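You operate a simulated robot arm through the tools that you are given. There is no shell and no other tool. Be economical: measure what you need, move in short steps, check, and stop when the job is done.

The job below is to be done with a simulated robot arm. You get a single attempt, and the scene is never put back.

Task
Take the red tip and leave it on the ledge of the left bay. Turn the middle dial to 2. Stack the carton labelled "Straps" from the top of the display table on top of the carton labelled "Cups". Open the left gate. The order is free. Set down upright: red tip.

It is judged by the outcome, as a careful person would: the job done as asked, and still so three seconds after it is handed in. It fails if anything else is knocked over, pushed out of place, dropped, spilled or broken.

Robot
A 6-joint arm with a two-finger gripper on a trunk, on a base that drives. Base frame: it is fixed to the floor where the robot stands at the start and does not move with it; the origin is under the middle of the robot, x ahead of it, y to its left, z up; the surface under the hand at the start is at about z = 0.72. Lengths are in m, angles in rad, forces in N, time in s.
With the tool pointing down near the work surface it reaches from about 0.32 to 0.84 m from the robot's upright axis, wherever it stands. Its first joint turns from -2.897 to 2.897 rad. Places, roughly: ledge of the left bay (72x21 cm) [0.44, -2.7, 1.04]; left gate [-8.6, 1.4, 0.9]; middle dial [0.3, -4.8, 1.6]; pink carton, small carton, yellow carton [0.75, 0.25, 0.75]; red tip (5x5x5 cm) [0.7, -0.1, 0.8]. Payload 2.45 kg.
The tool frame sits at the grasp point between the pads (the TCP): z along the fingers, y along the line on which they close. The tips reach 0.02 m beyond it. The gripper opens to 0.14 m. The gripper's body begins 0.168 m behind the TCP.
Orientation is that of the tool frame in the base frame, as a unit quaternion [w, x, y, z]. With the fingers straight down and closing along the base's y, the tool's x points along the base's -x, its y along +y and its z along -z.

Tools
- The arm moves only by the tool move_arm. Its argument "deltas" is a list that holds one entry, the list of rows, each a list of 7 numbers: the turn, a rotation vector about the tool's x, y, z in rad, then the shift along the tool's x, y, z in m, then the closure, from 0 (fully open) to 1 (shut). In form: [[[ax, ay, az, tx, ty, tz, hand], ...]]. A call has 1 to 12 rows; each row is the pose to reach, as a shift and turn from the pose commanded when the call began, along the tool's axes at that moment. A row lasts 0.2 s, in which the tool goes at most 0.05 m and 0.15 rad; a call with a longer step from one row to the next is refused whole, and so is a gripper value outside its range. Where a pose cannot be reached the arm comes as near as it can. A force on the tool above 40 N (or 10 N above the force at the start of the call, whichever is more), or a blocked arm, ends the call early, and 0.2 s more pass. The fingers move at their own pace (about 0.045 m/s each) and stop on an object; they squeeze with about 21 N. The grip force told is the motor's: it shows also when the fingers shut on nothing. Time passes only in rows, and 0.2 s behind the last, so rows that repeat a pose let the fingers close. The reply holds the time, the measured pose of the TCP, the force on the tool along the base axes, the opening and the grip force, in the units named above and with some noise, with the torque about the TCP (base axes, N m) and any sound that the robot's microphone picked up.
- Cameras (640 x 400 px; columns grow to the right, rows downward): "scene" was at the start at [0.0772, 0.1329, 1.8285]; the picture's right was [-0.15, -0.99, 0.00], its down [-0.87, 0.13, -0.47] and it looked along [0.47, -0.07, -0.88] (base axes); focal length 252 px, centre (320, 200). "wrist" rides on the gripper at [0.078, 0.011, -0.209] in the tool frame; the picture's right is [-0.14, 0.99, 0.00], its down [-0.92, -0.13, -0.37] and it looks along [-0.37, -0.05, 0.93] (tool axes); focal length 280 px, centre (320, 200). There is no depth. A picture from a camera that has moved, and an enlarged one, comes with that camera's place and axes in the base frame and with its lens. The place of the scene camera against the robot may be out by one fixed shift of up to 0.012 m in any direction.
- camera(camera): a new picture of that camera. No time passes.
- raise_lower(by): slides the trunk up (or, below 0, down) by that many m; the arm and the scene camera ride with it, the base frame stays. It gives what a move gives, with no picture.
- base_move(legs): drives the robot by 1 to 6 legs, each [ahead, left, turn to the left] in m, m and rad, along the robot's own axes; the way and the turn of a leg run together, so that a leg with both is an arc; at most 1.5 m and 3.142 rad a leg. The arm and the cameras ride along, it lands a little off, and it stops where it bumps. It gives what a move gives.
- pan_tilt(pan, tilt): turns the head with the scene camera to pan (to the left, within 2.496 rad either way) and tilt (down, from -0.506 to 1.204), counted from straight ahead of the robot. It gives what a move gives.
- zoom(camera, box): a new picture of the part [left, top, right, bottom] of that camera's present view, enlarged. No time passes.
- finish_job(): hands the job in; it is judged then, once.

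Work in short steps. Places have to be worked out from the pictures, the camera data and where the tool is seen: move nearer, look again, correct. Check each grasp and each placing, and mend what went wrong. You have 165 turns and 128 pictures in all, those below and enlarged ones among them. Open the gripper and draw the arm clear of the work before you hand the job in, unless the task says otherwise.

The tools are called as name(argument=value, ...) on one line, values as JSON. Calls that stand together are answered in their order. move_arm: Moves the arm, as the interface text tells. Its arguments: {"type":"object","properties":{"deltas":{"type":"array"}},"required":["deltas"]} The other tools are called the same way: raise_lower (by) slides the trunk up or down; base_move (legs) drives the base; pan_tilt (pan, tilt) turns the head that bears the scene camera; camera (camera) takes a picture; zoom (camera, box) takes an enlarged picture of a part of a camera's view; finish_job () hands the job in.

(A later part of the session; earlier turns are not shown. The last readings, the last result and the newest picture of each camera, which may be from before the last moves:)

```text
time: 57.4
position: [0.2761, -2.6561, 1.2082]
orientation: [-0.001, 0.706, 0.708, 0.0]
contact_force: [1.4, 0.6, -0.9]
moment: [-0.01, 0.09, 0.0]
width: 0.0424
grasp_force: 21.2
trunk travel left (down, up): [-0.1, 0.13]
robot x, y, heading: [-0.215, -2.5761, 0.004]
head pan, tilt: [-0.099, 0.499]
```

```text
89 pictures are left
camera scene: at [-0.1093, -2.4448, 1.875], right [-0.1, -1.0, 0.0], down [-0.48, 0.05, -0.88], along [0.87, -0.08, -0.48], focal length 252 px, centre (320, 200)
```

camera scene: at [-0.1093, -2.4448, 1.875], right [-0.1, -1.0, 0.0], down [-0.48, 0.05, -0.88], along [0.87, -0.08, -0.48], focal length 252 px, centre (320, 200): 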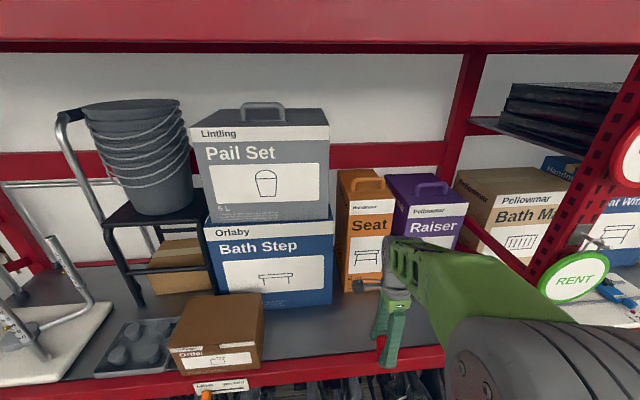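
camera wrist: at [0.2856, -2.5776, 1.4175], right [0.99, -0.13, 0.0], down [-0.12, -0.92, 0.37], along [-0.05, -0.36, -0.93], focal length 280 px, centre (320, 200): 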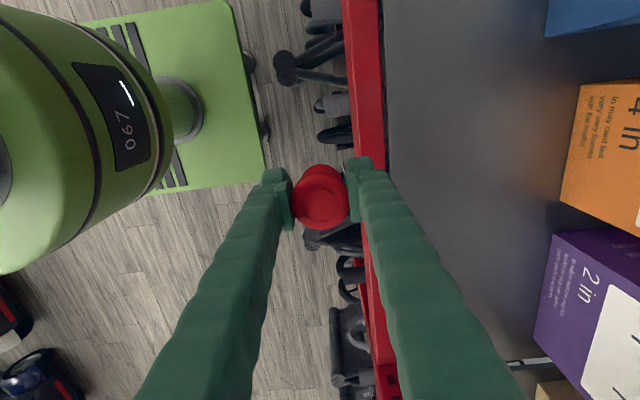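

Shelf plate begins at x≈0.36; target (0.45, −2.66). Extend, and check from cameras.

move_arm(deltas=[[[0, 0, 0, 0, 0.04, 0, 1], [0, 0, 0, 0, 0.08, 0, 1], [0, 0, 0, 0, 0.12, 0, 1], [0, 0, 0, 0, 0.16, 0, 1], [0, 0, 0, 0, 0.174, 0.03, 1], [0, 0, 0, 0, 0.174, 0.07, 1], [0, 0, 0, 0, 0.174, 0.11, 1], [0, 0, 0, 0, 0.174, 0.11, 1]]])

camera(camera="wrist")

camera(camera="scene")

```text
time: 59.2
position: [0.4502, -2.6567, 1.0987]
orientation: [0.0, 0.706, 0.708, 0.001]
contact_force: [0.1, 0.1, -0.6]
moment: [0.01, 0.02, -0.04]
width: 0.0426
grasp_force: 20.5
trunk travel left (down, up): [-0.1, 0.13]
robot x, y, heading: [-0.2117, -2.5828, 0.007]
head pan, tilt: [-0.099, 0.499]
```

```text
88 pictures are left
camera wrist: at [0.4605, -2.578, 1.3077], right [0.99, -0.13, 0.0], down [-0.12, -0.92, 0.37], along [-0.05, -0.36, -0.93], focal length 280 px, centre (320, 200)
```

wrist: 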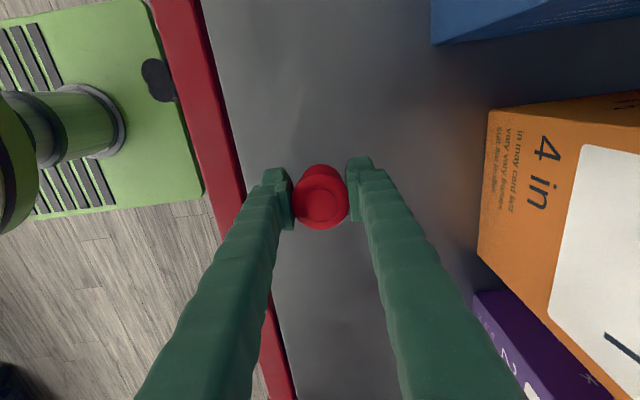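

```text
87 pictures are left
camera scene: at [-0.1108, -2.4449, 1.8751], right [-0.1, -1.0, 0.0], down [-0.48, 0.05, -0.88], along [0.87, -0.08, -0.48], focal length 252 px, centre (320, 200)
```

scene: 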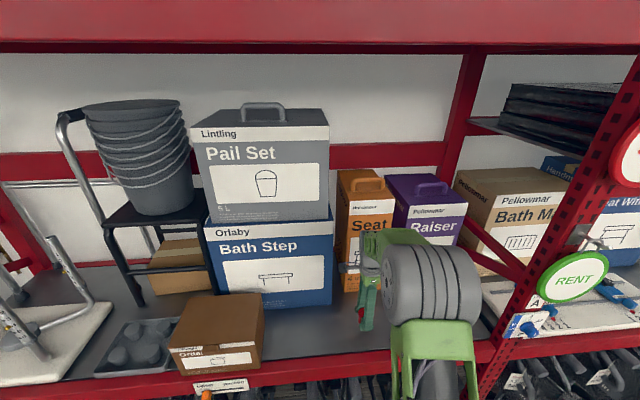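

Clear. Lower in small steps until contact.

move_arm(deltas=[[[0, 0, 0, 0, 0, 0.012, 1], [0, 0, 0, 0, 0, 0.02, 1], [0, 0, 0, 0, 0, 0.024, 1], [0, 0, 0, 0, 0, 0.027, 1], [0, 0, 0, 0, 0, 0.029, 1]]])

```text
time: 60.4
position: [0.4503, -2.657, 1.0703]
orientation: [-0.001, 0.706, 0.708, 0.001]
contact_force: [0.2, -0.3, -1.1]
moment: [-0.03, -0.01, 0.01]
width: 0.0424
grasp_force: 21.1
trunk travel left (down, up): [-0.1, 0.13]
robot x, y, heading: [-0.2137, -2.5795, 0.001]
head pan, tilt: [-0.099, 0.499]
```

move_arm(deltas=[[[0, 0, 0, 0, 0, 0.002, 1], [0, 0, 0, 0, 0, 0.004, 1], [0, 0, 0, 0, 0, 0.005, 1]]])

zoom(camera="scene", box=[310, 260, 430, 350])

```text
time: 61.2
position: [0.4487, -2.6548, 1.0645]
orientation: [-0.001, 0.706, 0.708, 0.0]
contact_force: [1.0, 0.5, 0.5]
moment: [0.0, 0.01, -0.01]
width: 0.0426
grasp_force: 20.6
trunk travel left (down, up): [-0.1, 0.13]
robot x, y, heading: [-0.2128, -2.5786, 0.004]
head pan, tilt: [-0.099, 0.499]
```

```text
4.44 times, centred on (370, 305) of scene
camera zoom: at [-0.1106, -2.4449, 1.8751], right [-0.1, -1.0, 0.0], down [-0.48, 0.05, -0.88], along [0.87, -0.08, -0.48], focal length 1120 px, centre (98, -267)
```

zoom: 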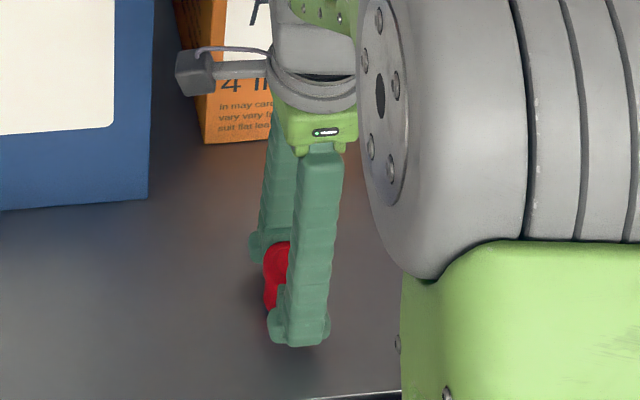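

Still a little above the plate. Continue down.

move_arm(deltas=[[[0, 0, 0, 0, 0, 0.002, 1], [0, 0, 0, 0, 0, 0.004, 1], [0, 0, 0, 0, 0, 0.005, 1]]])

```text
time: 62.0
position: [0.4497, -2.6563, 1.0606]
orientation: [0.001, 0.706, 0.708, 0.001]
contact_force: [-3.1, 0.8, 7.9]
moment: [0.03, 0.23, 0.0]
width: 0.0425
grasp_force: 21.2
trunk travel left (down, up): [-0.1, 0.13]
robot x, y, heading: [-0.2158, -2.5826, 0.006]
head pan, tilt: [-0.099, 0.499]
```

Contact. Ease 1 mm and open gently.

move_arm(deltas=[[[0, 0, 0, 0, 0, -0.001, 1], [0, 0, 0, 0, 0, -0.001, 0.65], [0, 0, 0, 0, 0, -0.001, 0.5], [0, 0, 0, 0, 0, -0.001, 0.45], [0, 0, 0, 0, 0, -0.001, 0.45]]])

camera(camera="wrist")

```text
time: 63.2
position: [0.4492, -2.6546, 1.0602]
orientation: [0.0, 0.706, 0.708, 0.001]
contact_force: [0.7, -0.8, 0.0]
moment: [-0.01, 0.01, 0.01]
width: 0.0772
grasp_force: 0.1
trunk travel left (down, up): [-0.1, 0.13]
robot x, y, heading: [-0.2084, -2.5814, 0.003]
head pan, tilt: [-0.099, 0.499]
```

```text
85 pictures are left
camera wrist: at [0.459, -2.5772, 1.2698], right [0.99, -0.13, 0.0], down [-0.12, -0.92, 0.37], along [-0.05, -0.36, -0.93], focal length 280 px, centre (320, 200)
```

wrist: 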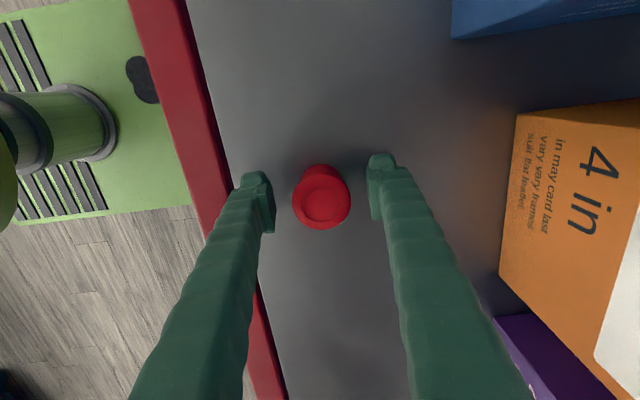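

Tip stands upright. Rise straight up, and retract.

move_arm(deltas=[[[0, 0, 0, 0, 0, -0.03, 0.45], [0, 0, 0, 0, 0, -0.07, 0.45], [0, 0, 0, 0, 0, -0.11, 0.45], [0, 0, 0, 0, 0, -0.15, 0.45], [0, 0, 0, 0, -0.04, -0.16, 0.45], [0, 0, 0, 0, -0.09, -0.16, 0.45], [0, 0, 0, 0, -0.14, -0.16, 0.45], [0, 0, 0, 0, -0.18, -0.16, 0.45]]])

camera(camera="scene")

```text
time: 65.0
position: [0.2685, -2.6575, 1.2198]
orientation: [-0.001, 0.706, 0.709, 0.001]
contact_force: [-0.8, 0.3, -0.5]
moment: [0.07, -0.04, -0.02]
width: 0.077
grasp_force: 0.0
trunk travel left (down, up): [-0.1, 0.13]
robot x, y, heading: [-0.2168, -2.5788, -0.0]
head pan, tilt: [-0.099, 0.499]
```

```text
84 pictures are left
camera scene: at [-0.112, -2.4447, 1.8752], right [-0.1, -1.0, 0.0], down [-0.48, 0.05, -0.88], along [0.87, -0.08, -0.48], focal length 252 px, centre (320, 200)
```

scene: 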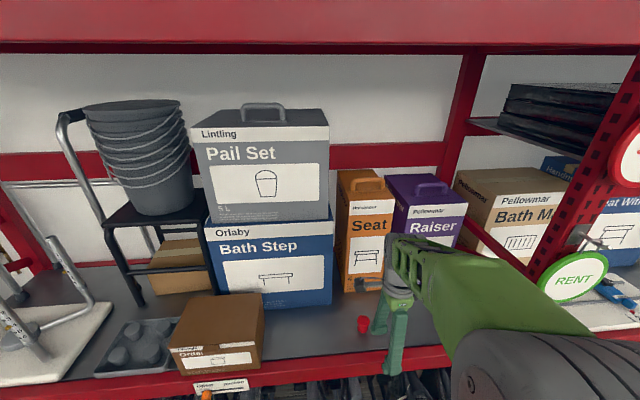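

The tip stands on the shelf. Now to the dial at (0.3, −4.8, 1.6): back off, then drive right.

base_move(legs=[[-0.3, 0, 0], [0, -1.1, 0], [0, -1.1, 0]])

pan_tilt(pan=0, tilt=0.25)

camera(camera="scene")

```text
time: 85.9
position: [0.0413, -4.81, 1.2203]
orientation: [-0.001, 0.687, 0.727, 0.001]
contact_force: [0.0, 0.0, -0.3]
moment: [0.04, -0.02, -0.01]
width: 0.0771
grasp_force: 0.0
trunk travel left (down, up): [-0.1, 0.13]
robot x, y, heading: [-0.4442, -4.7571, 0.06]
head pan, tilt: [-0.099, 0.499]
```

```text
time: 86.7
position: [0.042, -4.8098, 1.2198]
orientation: [-0.001, 0.687, 0.727, 0.001]
contact_force: [-0.3, -0.6, 0.1]
moment: [0.03, 0.0, 0.01]
width: 0.077
grasp_force: 0.0
trunk travel left (down, up): [-0.1, 0.13]
robot x, y, heading: [-0.4462, -4.7595, 0.057]
head pan, tilt: [0.0, 0.25]
```

```text
83 pictures are left
camera scene: at [-0.3462, -4.6094, 1.8981], right [0.06, -1.0, 0.0], down [-0.25, -0.01, -0.97], along [0.97, 0.06, -0.25], focal length 252 px, centre (320, 200)
```

scene: 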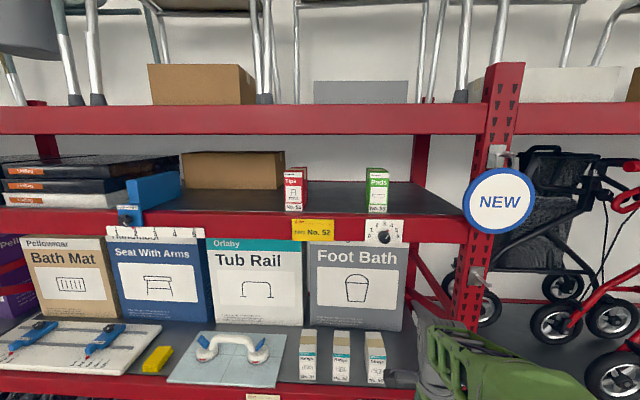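

zoom(camera="scene", box=[280, 190, 460, 270])

zoom(camera="scene", box=[0, 170, 280, 270])

```text
3.56 times, centred on (370, 230) of scene
camera zoom: at [-0.3462, -4.6094, 1.8981], right [0.06, -1.0, 0.0], down [-0.25, -0.01, -0.97], along [0.97, 0.06, -0.25], focal length 896 px, centre (142, 93)
```

zoom: 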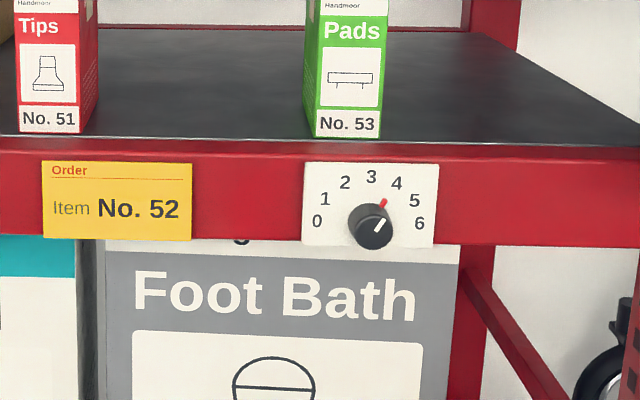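

```text
2.29 times, centred on (140, 220) of scene
camera zoom: at [-0.3462, -4.6094, 1.8981], right [0.06, -1.0, 0.0], down [-0.25, -0.01, -0.97], along [0.97, 0.06, -0.25], focal length 576 px, centre (731, 154)
```

zoom: 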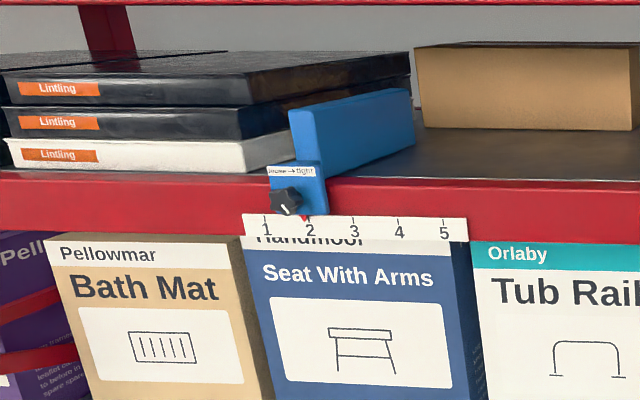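

The dial (0–6) on the upper beam now reads 4; knob ≈(0.28, −4.74, 1.637). I raise the trunk and swing the hand to point forward (+x).

raise_lower(by=0.13)

move_arm(deltas=[[[0, 0, 0, 0, 0, -0.04, 0.45], [-0.14, 0, 0, 0, 0, -0.08, 0.45], [-0.28, 0, 0, 0, 0, -0.12, 0.45], [-0.42, 0, 0, 0, 0, -0.15, 0.45], [-0.56, 0, 0, 0, 0, -0.17, 0.45], [-0.7, 0, 0, 0, 0, -0.19, 0.45], [-0.84, 0, 0, 0, 0, -0.2, 0.45], [-0.98, 0, 0, 0, 0, -0.2, 0.45]]])

```text
time: 88.3
position: [0.0433, -4.8105, 1.3497]
orientation: [-0.001, 0.687, 0.727, 0.001]
contact_force: [-0.6, 0.2, 0.4]
moment: [-0.03, 0.0, -0.04]
width: 0.0769
grasp_force: 0.1
trunk travel left (down, up): [-0.23, 0.0]
robot x, y, heading: [-0.4447, -4.76, 0.057]
head pan, tilt: [0.0, 0.25]
```

```text
time: 90.1
position: [0.0421, -4.8105, 1.5511]
orientation: [0.324, 0.606, 0.641, 0.343]
contact_force: [-0.6, -0.1, 0.4]
moment: [0.01, 0.01, 0.01]
width: 0.0772
grasp_force: 0.0
trunk travel left (down, up): [-0.23, 0.0]
robot x, y, heading: [-0.4427, -4.7569, 0.053]
head pan, tilt: [0.0, 0.25]
```

Works. Finish the turn to horizontal and rise to dial height.

move_arm(deltas=[[[-0.14, 0, 0, 0.02, 0.02, -0.012, 0.45], [-0.28, 0, 0, 0.04, 0.04, -0.025, 0.45], [-0.42, 0, 0, 0.06, 0.066, -0.045, 0.45], [-0.55, 0, 0, 0.07, 0.066, -0.045, 0.45], [-0.59, 0, 0, 0.07, 0.066, -0.045, 0.45], [-0.59, 0, 0, 0.07, 0.066, -0.045, 0.45]]])

camera(camera="wrist")

camera(camera="scene")

```text
time: 91.5
position: [0.0683, -4.7345, 1.6997]
orientation: [0.485, 0.486, 0.515, 0.513]
contact_force: [-0.4, -0.5, 0.8]
moment: [0.01, -0.01, 0.03]
width: 0.077
grasp_force: 0.0
out of reach, approached as far as the arm can: row 2, 3, 4, 5, 6
trunk travel left (down, up): [-0.23, 0.0]
robot x, y, heading: [-0.4454, -4.7561, 0.056]
head pan, tilt: [0.0, 0.25]
```

```text
80 pictures are left
camera wrist: at [-0.1453, -4.6685, 1.7125], right [0.01, -0.14, 0.99], down [-0.32, -0.94, -0.13], along [0.95, -0.31, -0.05], focal length 280 px, centre (320, 200)
```

wrist: 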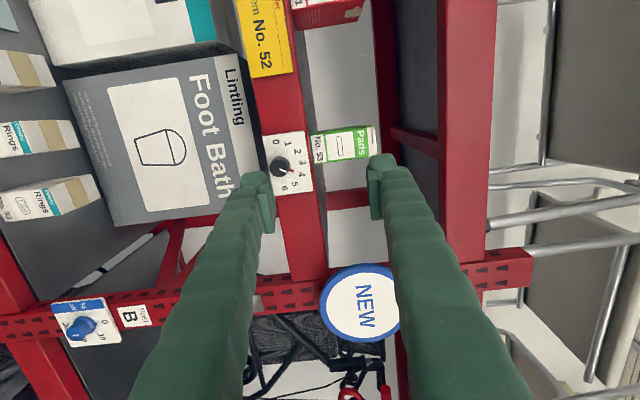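

```text
79 pictures are left
camera scene: at [-0.3455, -4.6092, 2.0281], right [0.06, -1.0, 0.0], down [-0.25, -0.01, -0.97], along [0.97, 0.06, -0.25], focal length 252 px, centre (320, 200)
```

scene: 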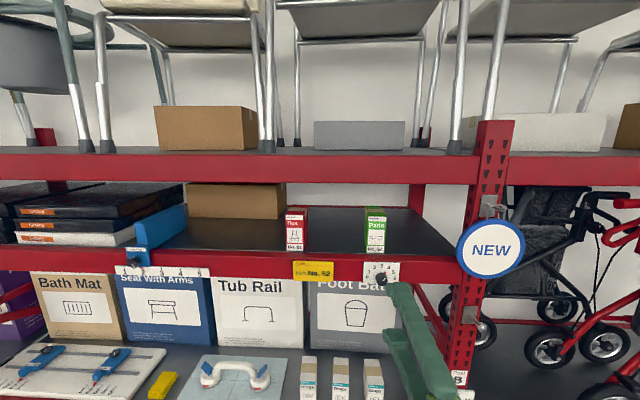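

The plate knob (0–6) is the middle dial (another blue dial is on the post). Wrist view gives the knob at y≈−4.747, z≈1.635. I straighten and move the hand to a pre-grasp.

move_arm(deltas=[[[0, -0.02, 0, -0.01, -0.03, 0, 0.45], [0, -0.04, 0, -0.02, -0.065, 0.02, 0.45], [0, -0.056, 0, -0.02, -0.065, 0.06, 0.45], [0, -0.056, 0, -0.02, -0.065, 0.08, 0.45], [0, -0.056, 0, -0.02, -0.065, 0.08, 0.45]]])

camera(camera="wrist")

```text
time: 92.7
position: [0.1502, -4.7745, 1.6463]
orientation: [0.494, 0.498, 0.505, 0.503]
contact_force: [0.5, -0.7, 0.2]
moment: [0.03, -0.04, -0.04]
width: 0.0771
grasp_force: 0.0
out of reach, approached as far as the arm can: row 1, 2, 3, 4, 5
trunk travel left (down, up): [-0.23, 0.0]
robot x, y, heading: [-0.4413, -4.7563, 0.057]
head pan, tilt: [0.0, 0.25]
```

```text
78 pictures are left
camera wrist: at [-0.0615, -4.6996, 1.6588], right [0.01, -0.14, 0.99], down [-0.35, -0.93, -0.13], along [0.94, -0.35, -0.06], focal length 280 px, centre (320, 200)
```

wrist: 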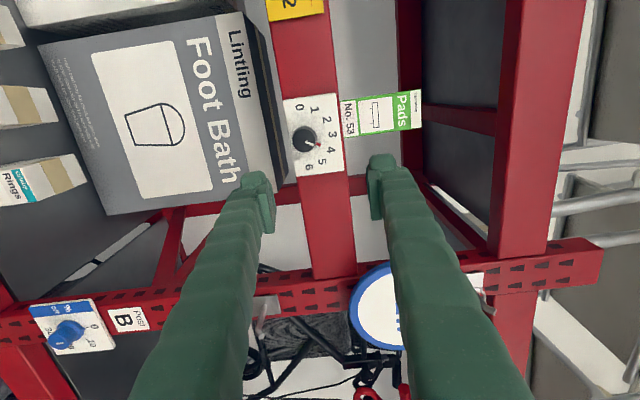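

Nearly aligned; knob at (…, −4.747, 1.631). Shift and advance a bit.

move_arm(deltas=[[[0, 0, 0, 0.015, -0.008, 0.02, 0.45], [0, 0, 0, 0.027, -0.015, 0.04, 0.45], [0, 0, 0, 0.027, -0.015, 0.05, 0.45], [0, 0, 0, 0.027, -0.015, 0.05, 0.45]]])

camera(camera="wrist")

zoom(camera="scene", box=[300, 220, 460, 320])

```text
time: 93.7
position: [0.1952, -4.7792, 1.6384]
orientation: [0.491, 0.495, 0.507, 0.506]
contact_force: [-0.7, -0.2, 0.7]
moment: [0.01, 0.02, -0.01]
width: 0.077
grasp_force: 0.0
out of reach, approached as far as the arm can: row 1, 2, 3, 4
trunk travel left (down, up): [-0.23, 0.0]
robot x, y, heading: [-0.4453, -4.7561, 0.057]
head pan, tilt: [0.0, 0.25]
```

```text
77 pictures are left
camera wrist: at [-0.0169, -4.7062, 1.65], right [0.01, -0.14, 0.99], down [-0.34, -0.93, -0.13], along [0.94, -0.34, -0.06], focal length 280 px, centre (320, 200)
```

wrist: 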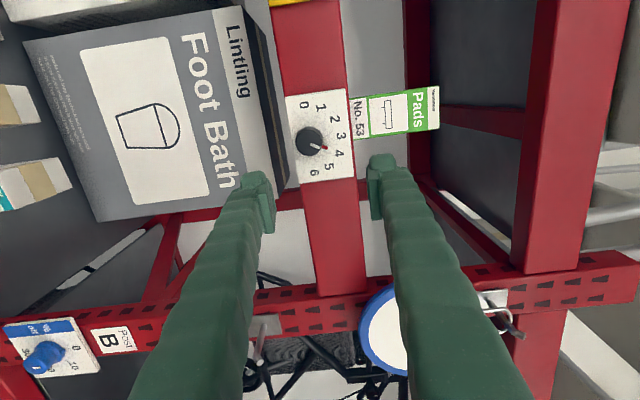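

```text
4.00 times, centred on (380, 270) of scene
camera zoom: at [-0.3472, -4.6092, 2.0282], right [0.06, -1.0, 0.0], down [-0.25, -0.01, -0.97], along [0.97, 0.06, -0.25], focal length 1008 px, centre (80, -80)
```

zoom: 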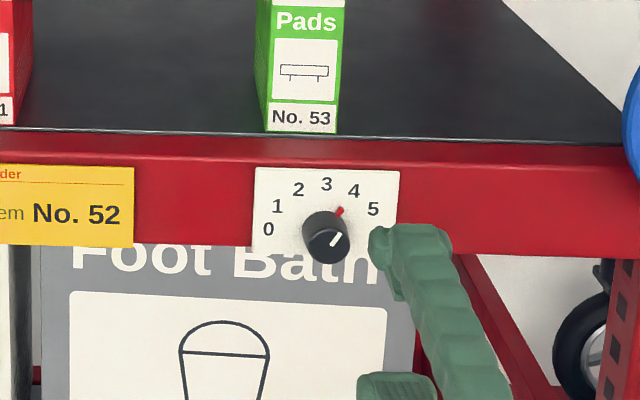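

The arm doesn't follow the sideways shift (a joint limit). I test the −60° roll in free air here to learn which roll range works.

move_arm(deltas=[[[0, 0, -0.14, 0, 0, -0.02, 0.45], [0, 0, -0.28, 0, 0, -0.03, 0.45], [0, 0, -0.42, 0, 0, -0.03, 0.45], [0, 0, -0.56, 0, 0, -0.03, 0.45], [0, 0, -0.7, 0, 0, -0.03, 0.45], [0, 0, -0.84, 0, 0, -0.03, 0.45], [0, 0, -0.98, 0, 0, -0.03, 0.45], [0, 0, -1.05, 0, 0, -0.03, 0.45]]])

```text
time: 95.5
position: [0.1629, -4.7834, 1.64]
orientation: [0.682, 0.179, 0.685, 0.184]
contact_force: [-0.2, 0.0, 0.3]
moment: [0.01, -0.01, -0.01]
width: 0.0771
grasp_force: 0.1
out of reach, approached as far as the arm can: row 1, 2, 3, 4, 5, 6, 7, 8
trunk travel left (down, up): [-0.23, 0.0]
robot x, y, heading: [-0.4401, -4.7592, 0.061]
head pan, tilt: [0.0, 0.25]
```

Roll range is fine; the lateral/yaw limit is relative to the robot, so I square the base up and shift it left.

base_move(legs=[[0, 0.07, -0.06]])

move_arm(deltas=[[[0, 0, 0.14, 0, 0, 0, 0.45], [0, 0, 0.28, 0, 0, 0, 0.45], [0, 0, 0.42, 0, 0, 0, 0.45], [0, 0, 0.56, 0, 0, 0, 0.45], [0, 0, 0.7, 0, 0, 0, 0.45], [0, 0, 0.84, 0, 0, 0, 0.45], [0, 0, 0.98, 0, 0, 0, 0.45], [0, 0, 1.05, 0, 0, 0, 0.45]]])

```text
time: 96.7
position: [0.1593, -4.751, 1.6381]
orientation: [0.687, 0.2, 0.679, 0.165]
contact_force: [0.1, 1.0, 0.5]
moment: [0.01, 0.01, -0.07]
width: 0.0772
grasp_force: 0.1
trunk travel left (down, up): [-0.23, 0.0]
robot x, y, heading: [-0.4521, -4.6912, -0.004]
head pan, tilt: [0.0, 0.25]
```

```text
time: 98.5
position: [0.1604, -4.7513, 1.638]
orientation: [0.511, 0.514, 0.487, 0.487]
contact_force: [0.5, -0.2, 0.1]
moment: [0.0, -0.02, 0.01]
width: 0.0769
grasp_force: 0.1
trunk travel left (down, up): [-0.23, 0.0]
robot x, y, heading: [-0.4445, -4.6894, -0.003]
head pan, tilt: [0.0, 0.25]
```

move_arm(deltas=[[[0, 0.05, 0, 0.004, -0.007, 0.01, 0.45], [0, 0.05, 0, 0.004, -0.007, 0.03, 0.45], [0, 0.05, 0, 0.004, -0.007, 0.03, 0.45]]])

camera(camera="wrist")

zoom(camera="scene", box=[300, 220, 460, 320])

```text
time: 99.3
position: [0.1878, -4.7493, 1.632]
orientation: [0.499, 0.501, 0.501, 0.499]
contact_force: [-0.5, -0.1, -0.6]
moment: [-0.02, 0.0, -0.01]
width: 0.077
grasp_force: 0.1
trunk travel left (down, up): [-0.23, 0.0]
robot x, y, heading: [-0.448, -4.6913, 0.001]
head pan, tilt: [0.0, 0.25]
```

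```text
75 pictures are left
camera wrist: at [-0.0203, -4.6707, 1.6436], right [0.0, -0.14, 0.99], down [-0.37, -0.92, -0.13], along [0.93, -0.37, -0.05], focal length 280 px, centre (320, 200)
```

wrist: 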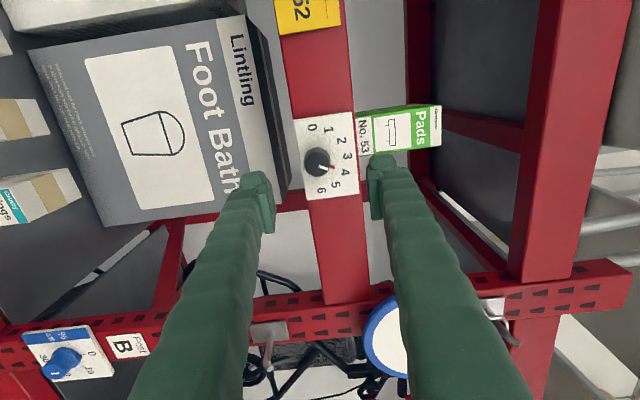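

```text
4.00 times, centred on (380, 270) of scene
camera zoom: at [-0.3403, -4.547, 2.0282], right [0.0, -1.0, 0.0], down [-0.25, 0.0, -0.97], along [0.97, 0.0, -0.25], focal length 1008 px, centre (80, -80)
```

zoom: 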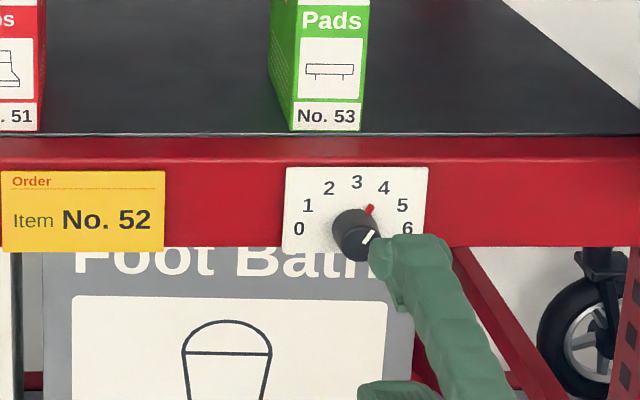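

zoom(camera="wrist", box=[260, 100, 400, 220])

```text
3.33 times, centred on (330, 160) of wrist
camera zoom: at [-0.0203, -4.6707, 1.6436], right [0.0, -0.14, 0.99], down [-0.37, -0.92, -0.13], along [0.93, -0.37, -0.05], focal length 935 px, centre (287, 333)
```

zoom: 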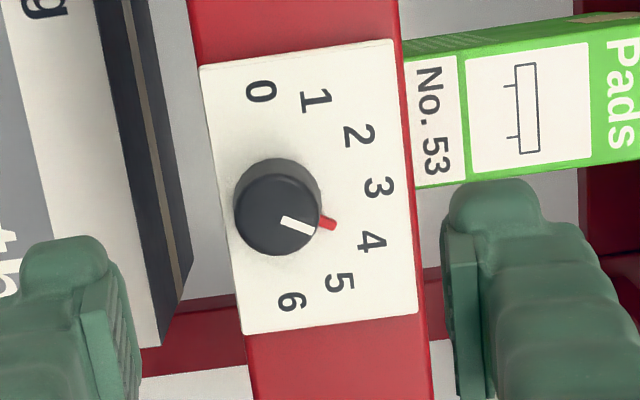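

Pointer exactly at 4; 2 lies 60° counter-clockwise. Knob axis at y≈−4.747, z≈1.631, front ≈0.279, plate ≈0.30. Advance so the fingers straddle it.

move_arm(deltas=[[[0, 0, 0, 0.002, -0.001, 0.03, 0.45], [0, 0, 0, 0.002, -0.001, 0.055, 0.45], [0, 0, 0, 0.002, -0.001, 0.07, 0.45], [0, 0, 0, 0.002, -0.001, 0.078, 0.45], [0, 0, 0, 0.002, -0.001, 0.078, 0.45]]])

camera(camera="wrist")

zoom(camera="scene", box=[320, 220, 480, 320])

```text
time: 100.5
position: [0.2661, -4.7479, 1.6301]
orientation: [0.499, 0.5, 0.501, 0.5]
contact_force: [-0.2, -0.4, 0.1]
moment: [0.0, 0.02, 0.02]
width: 0.077
grasp_force: 0.0
trunk travel left (down, up): [-0.23, 0.0]
robot x, y, heading: [-0.4481, -4.6899, 0.001]
head pan, tilt: [0.0, 0.25]
```

```text
72 pictures are left
camera wrist: at [0.0578, -4.669, 1.6418], right [0.0, -0.14, 0.99], down [-0.37, -0.92, -0.13], along [0.93, -0.37, -0.05], focal length 280 px, centre (320, 200)
```

wrist: 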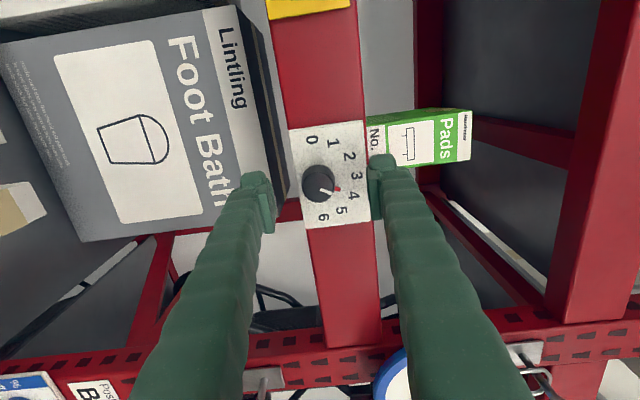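

```text
4.00 times, centred on (400, 270) of scene
camera zoom: at [-0.3397, -4.5471, 2.0282], right [0.0, -1.0, 0.0], down [-0.25, 0.0, -0.97], along [0.97, 0.0, -0.25], focal length 1008 px, centre (0, -80)
```

zoom: 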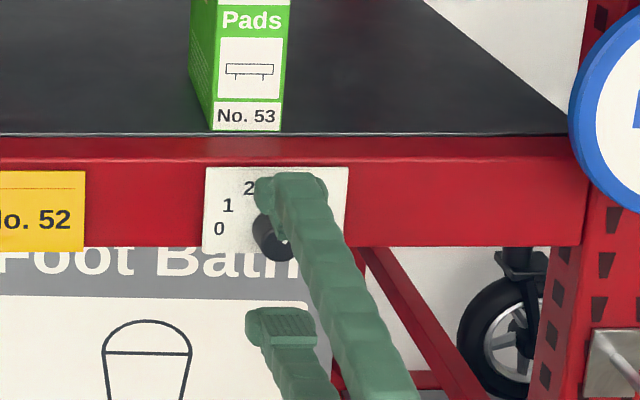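

Aligned within mm; knob front about 0.29–0.295. Advance 1.5 cm more, then close.

move_arm(deltas=[[[0, 0, 0, 0, 0, 0.006, 0.45], [0, 0, 0, 0, 0, 0.011, 0.45], [0, 0, 0, 0, 0, 0.015, 0.45], [0, 0, 0, 0, 0, 0.015, 0.45]]])

zoom(camera="wrist", box=[220, 110, 420, 260])

zoom(camera="scene", box=[350, 230, 430, 290])

```text
time: 101.5
position: [0.2828, -4.7473, 1.6295]
orientation: [0.498, 0.501, 0.501, 0.5]
contact_force: [0.4, -0.3, 0.0]
moment: [-0.03, -0.01, 0.01]
width: 0.077
grasp_force: 0.1
trunk travel left (down, up): [-0.23, 0.0]
robot x, y, heading: [-0.4465, -4.6897, -0.001]
head pan, tilt: [0.0, 0.25]
```

```text
2.67 times, centred on (320, 185) of wrist
camera zoom: at [0.0724, -4.6695, 1.6422], right [0.0, -0.14, 0.99], down [-0.37, -0.92, -0.13], along [0.93, -0.36, -0.05], focal length 748 px, centre (320, 240)
```

zoom: 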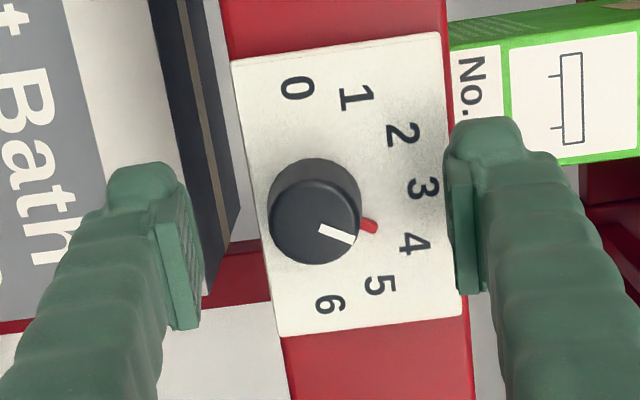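

```text
6.67 times, centred on (390, 260) of scene
camera zoom: at [-0.3399, -4.5471, 2.0282], right [0.0, -1.0, 0.0], down [-0.25, 0.0, -0.97], along [0.97, 0.0, -0.25], focal length 1680 px, centre (-147, -200)
```

zoom: 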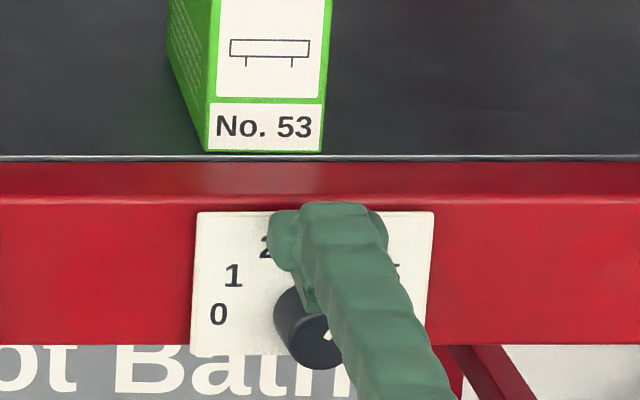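

Knob front is ≈5 mm beyond the TCP, so the tips overlap it. Advance 5 mm more and close.

move_arm(deltas=[[[0, 0, 0, 0, -0.001, 0.005, 0.45], [0, 0, 0, 0, -0.001, 0.005, 0.7], [0, 0, 0, 0, -0.001, 0.005, 0.9], [0, 0, 0, 0, -0.001, 0.005, 1], [0, 0, 0, 0, -0.001, 0.005, 1], [0, 0, 0, 0, -0.001, 0.005, 1]]])

zoom(camera="wrist", box=[220, 110, 420, 260])

```text
time: 102.9
position: [0.2802, -4.7481, 1.6323]
orientation: [0.499, 0.5, 0.501, 0.501]
contact_force: [-33.8, -0.6, -5.0]
moment: [0.03, 0.19, -0.11]
width: 0.006
grasp_force: 20.8
trunk travel left (down, up): [-0.23, 0.0]
robot x, y, heading: [-0.4471, -4.6871, -0.004]
head pan, tilt: [0.0, 0.25]
```

```text
2.67 times, centred on (320, 185) of wrist
camera zoom: at [0.0697, -4.6698, 1.6429], right [0.0, -0.14, 0.99], down [-0.36, -0.92, -0.13], along [0.93, -0.36, -0.05], focal length 748 px, centre (320, 240)
```

zoom: 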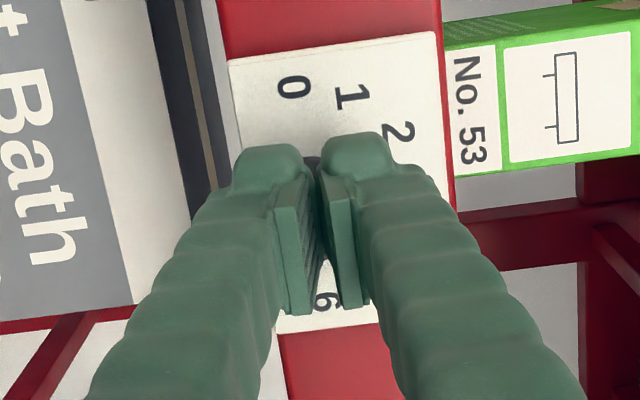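

The fingers shut just in front of the knob: its face is at x≈0.30. Back off, reopen and check.

move_arm(deltas=[[[0, 0, 0, 0, 0, -0.02, 1], [0, 0, 0, 0, 0, -0.035, 0.7], [0, 0, 0, 0, 0, -0.035, 0.6], [0, 0, 0, 0, 0, -0.035, 0.55], [0, 0, 0, 0, 0, -0.035, 0.55], [0, 0, 0, 0, 0, -0.035, 0.55]]])

zoom(camera="wrist", box=[220, 110, 420, 260])

```text
time: 104.3
position: [0.2532, -4.7485, 1.6293]
orientation: [0.499, 0.501, 0.501, 0.5]
contact_force: [-1.5, 0.1, -0.1]
moment: [0.04, 0.0, -0.02]
width: 0.0628
grasp_force: 0.0
trunk travel left (down, up): [-0.23, 0.0]
robot x, y, heading: [-0.4455, -4.6865, -0.002]
head pan, tilt: [0.0, 0.25]
```

```text
2.67 times, centred on (320, 185) of wrist
camera zoom: at [0.0421, -4.6692, 1.6418], right [0.0, -0.14, 0.99], down [-0.37, -0.92, -0.13], along [0.93, -0.37, -0.05], focal length 748 px, centre (320, 240)
```

zoom: 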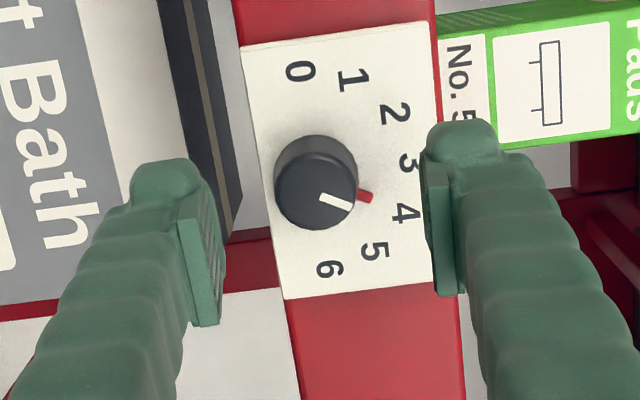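

Re-solving: the knob face is at x≈0.30, plate ≈0.322, axis ≈4 mm more to −y. Advance to TCP x≈0.295 with that shift.

move_arm(deltas=[[[0, 0, 0, -0.004, -0.0015, 0.02, 0.55], [0, 0, 0, -0.004, -0.0015, 0.034, 0.55], [0, 0, 0, -0.004, -0.0015, 0.042, 0.55], [0, 0, 0, -0.004, -0.0015, 0.042, 0.55]]])

zoom(camera="wrist", box=[220, 110, 420, 260])

```text
time: 105.3
position: [0.2947, -4.7511, 1.6286]
orientation: [0.499, 0.5, 0.5, 0.501]
contact_force: [0.3, 0.5, 0.0]
moment: [0.03, 0.04, -0.02]
width: 0.0631
grasp_force: 0.0
trunk travel left (down, up): [-0.23, 0.0]
robot x, y, heading: [-0.4448, -4.6916, -0.003]
head pan, tilt: [0.0, 0.25]
```

```text
2.67 times, centred on (320, 185) of wrist
camera zoom: at [0.0844, -4.6728, 1.6405], right [0.0, -0.14, 0.99], down [-0.37, -0.92, -0.13], along [0.93, -0.36, -0.05], focal length 748 px, centre (320, 240)
```

zoom: 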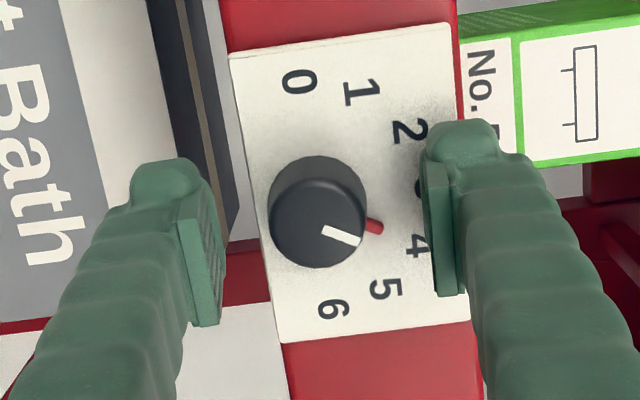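

Centred. Close on the knob.

move_arm(deltas=[[[0, 0, 0, 0, -0.0005, 0, 0.7], [0, 0, 0, 0, -0.0005, 0, 0.9], [0, 0, 0, 0, -0.0005, 0, 1], [0, 0, 0, 0, -0.0005, 0, 1]]])

```text
time: 106.3
position: [0.2949, -4.7514, 1.6277]
orientation: [0.499, 0.5, 0.501, 0.501]
contact_force: [-0.6, 1.1, 0.8]
moment: [-0.01, 0.01, 0.03]
width: 0.0306
grasp_force: 39.5
trunk travel left (down, up): [-0.23, 0.0]
robot x, y, heading: [-0.4474, -4.6945, -0.002]
head pan, tilt: [0.0, 0.25]
```

Knob gripped (3.1 cm). Turn 60° counter-clockwise.

move_arm(deltas=[[[0, 0, -0.131, 0, 0, 0, 1], [0, 0, -0.262, 0, 0, 0, 1], [0, 0, -0.393, 0, 0, 0, 1], [0, 0, -0.524, 0, 0, 0, 1], [0, 0, -0.654, 0, 0, 0, 1], [0, 0, -0.785, 0, 0, 0, 1], [0, 0, -0.916, 0, 0, 0, 1], [0, 0, -1.047, 0, 0, 0, 1], [0, 0, -1.047, 0, 0, 0, 1]]])

zoom(camera="wrist", box=[220, 110, 420, 260])

zoom(camera="scene", box=[350, 230, 430, 290])

```text
time: 108.3
position: [0.2934, -4.7529, 1.6262]
orientation: [0.681, 0.183, 0.685, 0.183]
contact_force: [1.1, -3.4, -5.8]
moment: [0.02, 0.03, -0.05]
width: 0.0303
grasp_force: 44.7
trunk travel left (down, up): [-0.23, 0.0]
robot x, y, heading: [-0.4454, -4.6911, 0.0]
head pan, tilt: [0.0, 0.25]
```

```text
2.67 times, centred on (320, 185) of wrist
camera zoom: at [0.0844, -4.7032, 1.5656], right [0.0, 0.79, 0.61], down [-0.36, -0.57, 0.73], along [0.93, -0.23, 0.29], focal length 748 px, centre (320, 240)
```

zoom: 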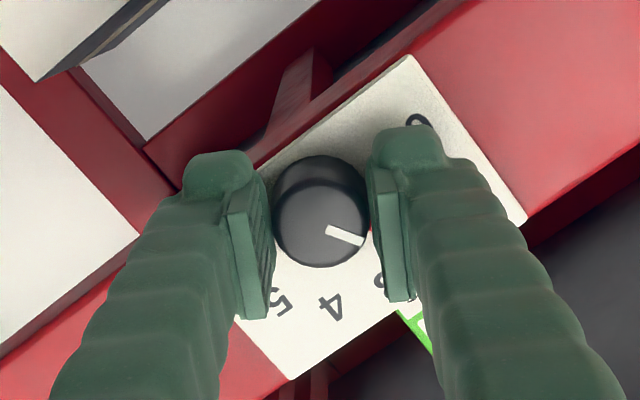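

```text
6.67 times, centred on (390, 260) of scene
camera zoom: at [-0.3387, -4.5481, 2.0282], right [0.0, -1.0, 0.0], down [-0.25, 0.0, -0.97], along [0.97, 0.0, -0.25], focal length 1680 px, centre (-147, -200)
```

zoom: 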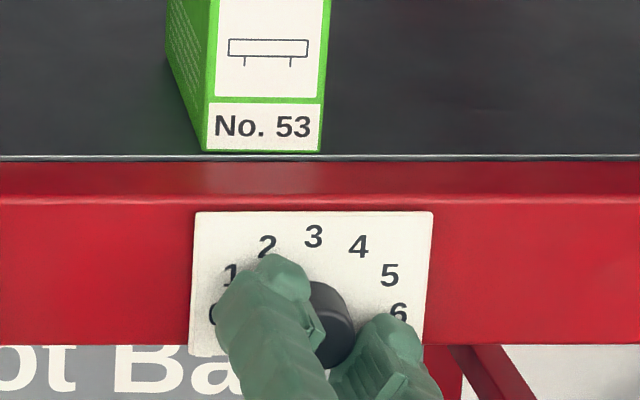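

Knob turned with the hand. Open and back off to check.

move_arm(deltas=[[[0, 0, 0, 0, 0, 0, 0.7], [0, 0, 0, 0, 0, 0, 0.55], [0, 0, 0, 0, 0, 0, 0.55], [0, 0, 0, 0, 0, -0.02, 0.55], [0, 0, 0, 0, 0, -0.05, 0.55], [0, 0, 0, 0, 0, -0.09, 0.55], [0, 0, 0, 0, 0, -0.09, 0.55]]])

zoom(camera="scene", box=[350, 230, 430, 290])

zoom(camera="wrist", box=[240, 90, 400, 220])

```text
time: 109.9
position: [0.2048, -4.7512, 1.6264]
orientation: [0.682, 0.185, 0.684, 0.182]
contact_force: [0.3, 0.1, 0.5]
moment: [0.0, -0.02, 0.02]
width: 0.0629
grasp_force: 0.0
trunk travel left (down, up): [-0.23, 0.0]
robot x, y, heading: [-0.4492, -4.6874, -0.0]
head pan, tilt: [0.0, 0.25]
```

```text
6.67 times, centred on (390, 260) of scene
camera zoom: at [-0.3374, -4.5475, 2.028], right [0.0, -1.0, 0.0], down [-0.25, 0.0, -0.97], along [0.97, 0.0, -0.25], focal length 1680 px, centre (-147, -200)
```

zoom: 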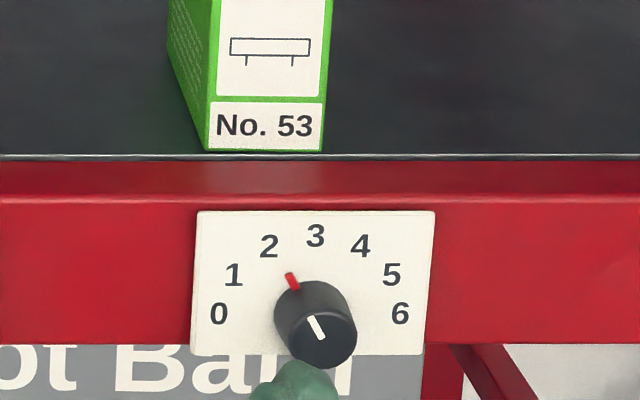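

```text
3.08 times, centred on (320, 155) of wrist
camera zoom: at [-0.0062, -4.7014, 1.5651], right [0.0, 0.79, 0.62], down [-0.37, -0.57, 0.73], along [0.93, -0.23, 0.29], focal length 863 px, centre (320, 338)
```

zoom: 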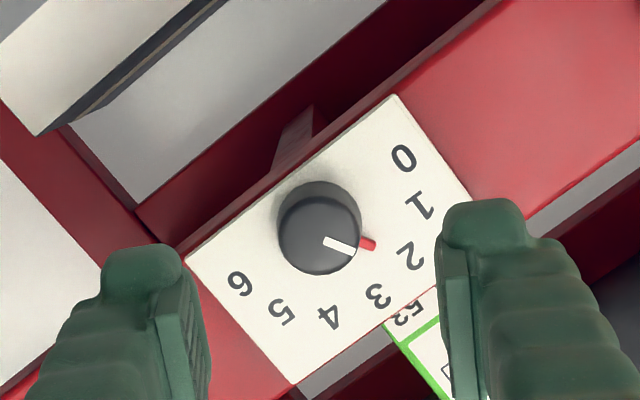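

Pointer seems at 2, perhaps a few degrees short. Zoom in to judge.

zoom(camera="wrist", box=[280, 110, 370, 180])

```text
5.71 times, centred on (325, 145) of wrist
camera zoom: at [-0.0062, -4.7014, 1.5651], right [0.0, 0.79, 0.62], down [-0.37, -0.57, 0.73], along [0.93, -0.23, 0.29], focal length 1602 px, centre (291, 514)
```

zoom: 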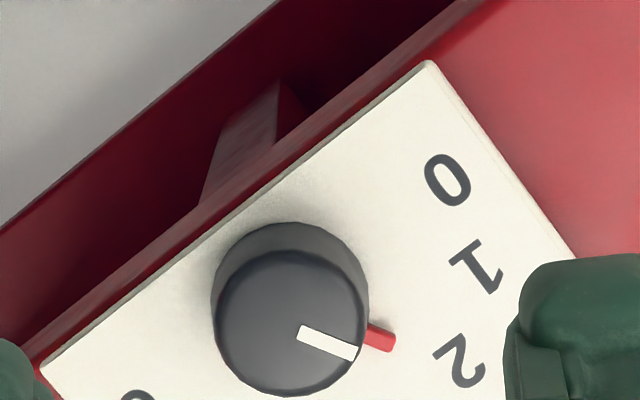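

White line and pointer agree with 2 within ~2°. Dial done. Back away and look around toward −x for the route to the gate.

base_move(legs=[[-0.35, 0, 0]])

pan_tilt(pan=2.3, tilt=0.3)

camera(camera="scene")

pan_tilt(pan=-2.3, tilt=0.3)

camera(camera="scene")

```text
time: 112.2
position: [-0.142, -4.7553, 1.6287]
orientation: [0.683, 0.188, 0.682, 0.18]
contact_force: [-0.7, -0.6, 0.3]
moment: [0.0, 0.01, -0.03]
width: 0.0629
grasp_force: 0.0
trunk travel left (down, up): [-0.23, 0.0]
robot x, y, heading: [-0.7912, -4.6863, -0.01]
head pan, tilt: [0.0, 0.25]
```

```text
time: 114.3
position: [-0.1425, -4.7543, 1.6272]
orientation: [0.683, 0.187, 0.683, 0.18]
contact_force: [0.1, 0.1, 0.7]
moment: [-0.02, 0.0, -0.01]
width: 0.0631
grasp_force: 0.1
trunk travel left (down, up): [-0.23, 0.0]
robot x, y, heading: [-0.7902, -4.6886, -0.012]
head pan, tilt: [2.3, 0.3]
```

```text
60 pictures are left
camera scene: at [-0.8358, -4.4744, 2.0235], right [0.75, 0.66, 0.0], down [0.19, -0.22, -0.96], along [-0.63, 0.72, -0.3], focal length 252 px, centre (320, 200)
```

scene: 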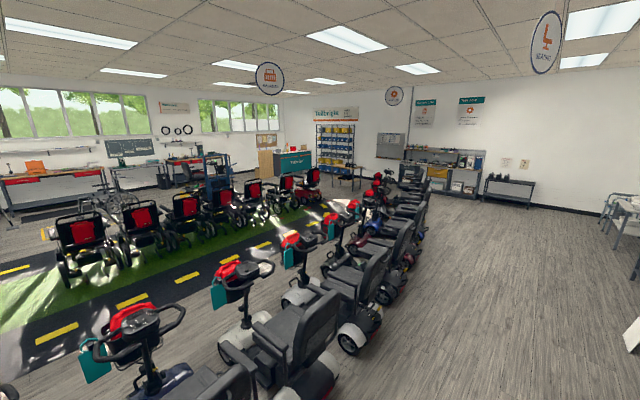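

```text
time: 118.0
position: [-0.1403, -4.7538, 1.6275]
orientation: [0.683, 0.187, 0.682, 0.18]
contact_force: [-0.1, -0.5, 0.4]
moment: [-0.02, 0.02, -0.01]
width: 0.0629
grasp_force: 0.1
trunk travel left (down, up): [-0.23, 0.0]
robot x, y, heading: [-0.7889, -4.6872, -0.016]
head pan, tilt: [-2.3, 0.3]
```

```text
59 pictures are left
camera scene: at [-0.8375, -4.6136, 2.0235], right [-0.74, 0.68, 0.0], down [0.2, 0.22, -0.96], along [-0.64, -0.7, -0.3], focal length 252 px, centre (320, 200)
```

scene: 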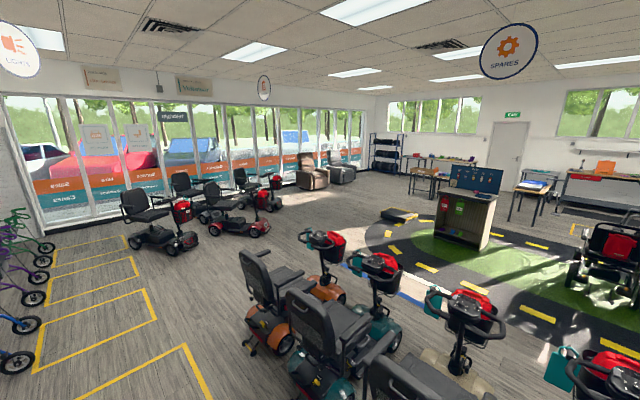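

The gate lies past the scooter row: I go back along the aisle to y≈+1.5, then along −x. On the way I stop by the tip to check it.

base_move(legs=[[0, 1.1, 0.01], [0, 1.1, 0]])

pan_tilt(pan=0, tilt=0.45)

camera(camera="scene")

```text
time: 137.6
position: [-0.1741, -2.5223, 1.6274]
orientation: [0.681, 0.18, 0.685, 0.186]
contact_force: [0.0, 0.0, 0.6]
moment: [0.01, 0.01, -0.04]
width: 0.0631
grasp_force: 0.0
trunk travel left (down, up): [-0.23, 0.0]
robot x, y, heading: [-0.8257, -2.4654, 0.009]
head pan, tilt: [-2.3, 0.3]
```

```text
time: 139.8
position: [-0.1751, -2.5227, 1.6274]
orientation: [0.681, 0.181, 0.684, 0.186]
contact_force: [-1.0, 0.4, 0.1]
moment: [-0.01, 0.0, 0.01]
width: 0.0632
grasp_force: 0.1
trunk travel left (down, up): [-0.23, 0.0]
robot x, y, heading: [-0.8218, -2.4657, 0.005]
head pan, tilt: [0.0, 0.45]
```

```text
58 pictures are left
camera scene: at [-0.7203, -2.3242, 2.0095], right [0.01, -1.0, 0.0], down [-0.44, 0.0, -0.9], along [0.9, 0.01, -0.44], focal length 252 px, centre (320, 200)
```

scene: 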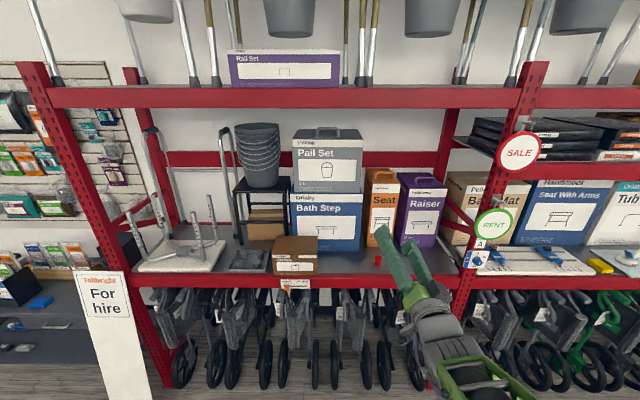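

zoom(camera="scene", box=[364, 248, 396, 272])

```text
16.00 times, centred on (380, 260) of scene
camera zoom: at [-0.7203, -2.3242, 2.0095], right [0.01, -1.0, 0.0], down [-0.44, 0.0, -0.9], along [0.9, 0.01, -0.44], focal length 4033 px, centre (-640, -760)
```

zoom: 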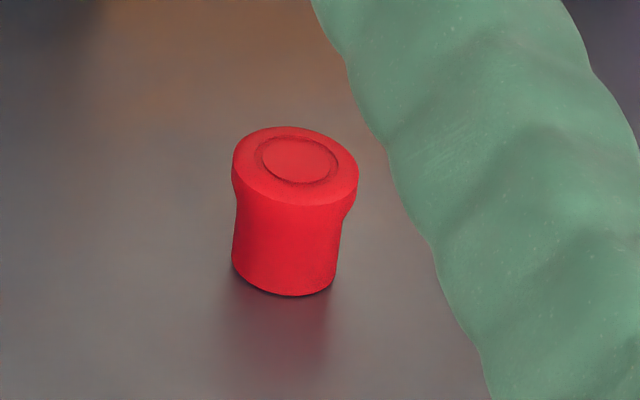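

The tip stands firmly, as it did on the table. Continue along the aisle toward +y.

base_move(legs=[[-0.1, 1.4, 0], [0, 1.4, 0]])

pan_tilt(pan=2.0, tilt=0.35)

camera(camera="scene")

```text
time: 164.4
position: [-0.3624, 0.3133, 1.6267]
orientation: [0.678, 0.169, 0.687, 0.197]
contact_force: [-0.2, 0.1, -0.6]
moment: [0.0, 0.02, -0.02]
width: 0.0629
grasp_force: 0.1
trunk travel left (down, up): [-0.23, 0.0]
robot x, y, heading: [-1.0114, 0.3461, 0.047]
head pan, tilt: [0.0, 0.45]
```

```text
time: 166.3
position: [-0.3605, 0.3137, 1.6277]
orientation: [0.678, 0.17, 0.687, 0.197]
contact_force: [-0.4, 0.1, 0.2]
moment: [0.0, 0.0, -0.01]
width: 0.0631
grasp_force: 0.0
trunk travel left (down, up): [-0.23, 0.0]
robot x, y, heading: [-1.0122, 0.3495, 0.04]
head pan, tilt: [2.0, 0.351]
```

```text
56 pictures are left
camera scene: at [-1.0467, 0.5725, 2.0187], right [0.89, 0.45, 0.0], down [0.16, -0.31, -0.94], along [-0.43, 0.84, -0.34], focal length 252 px, centre (320, 200)
```

scene: 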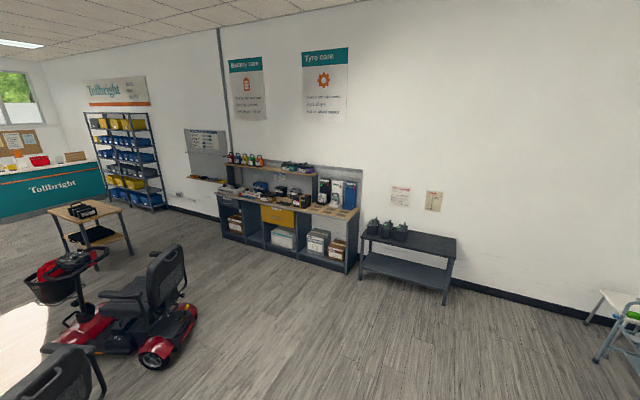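

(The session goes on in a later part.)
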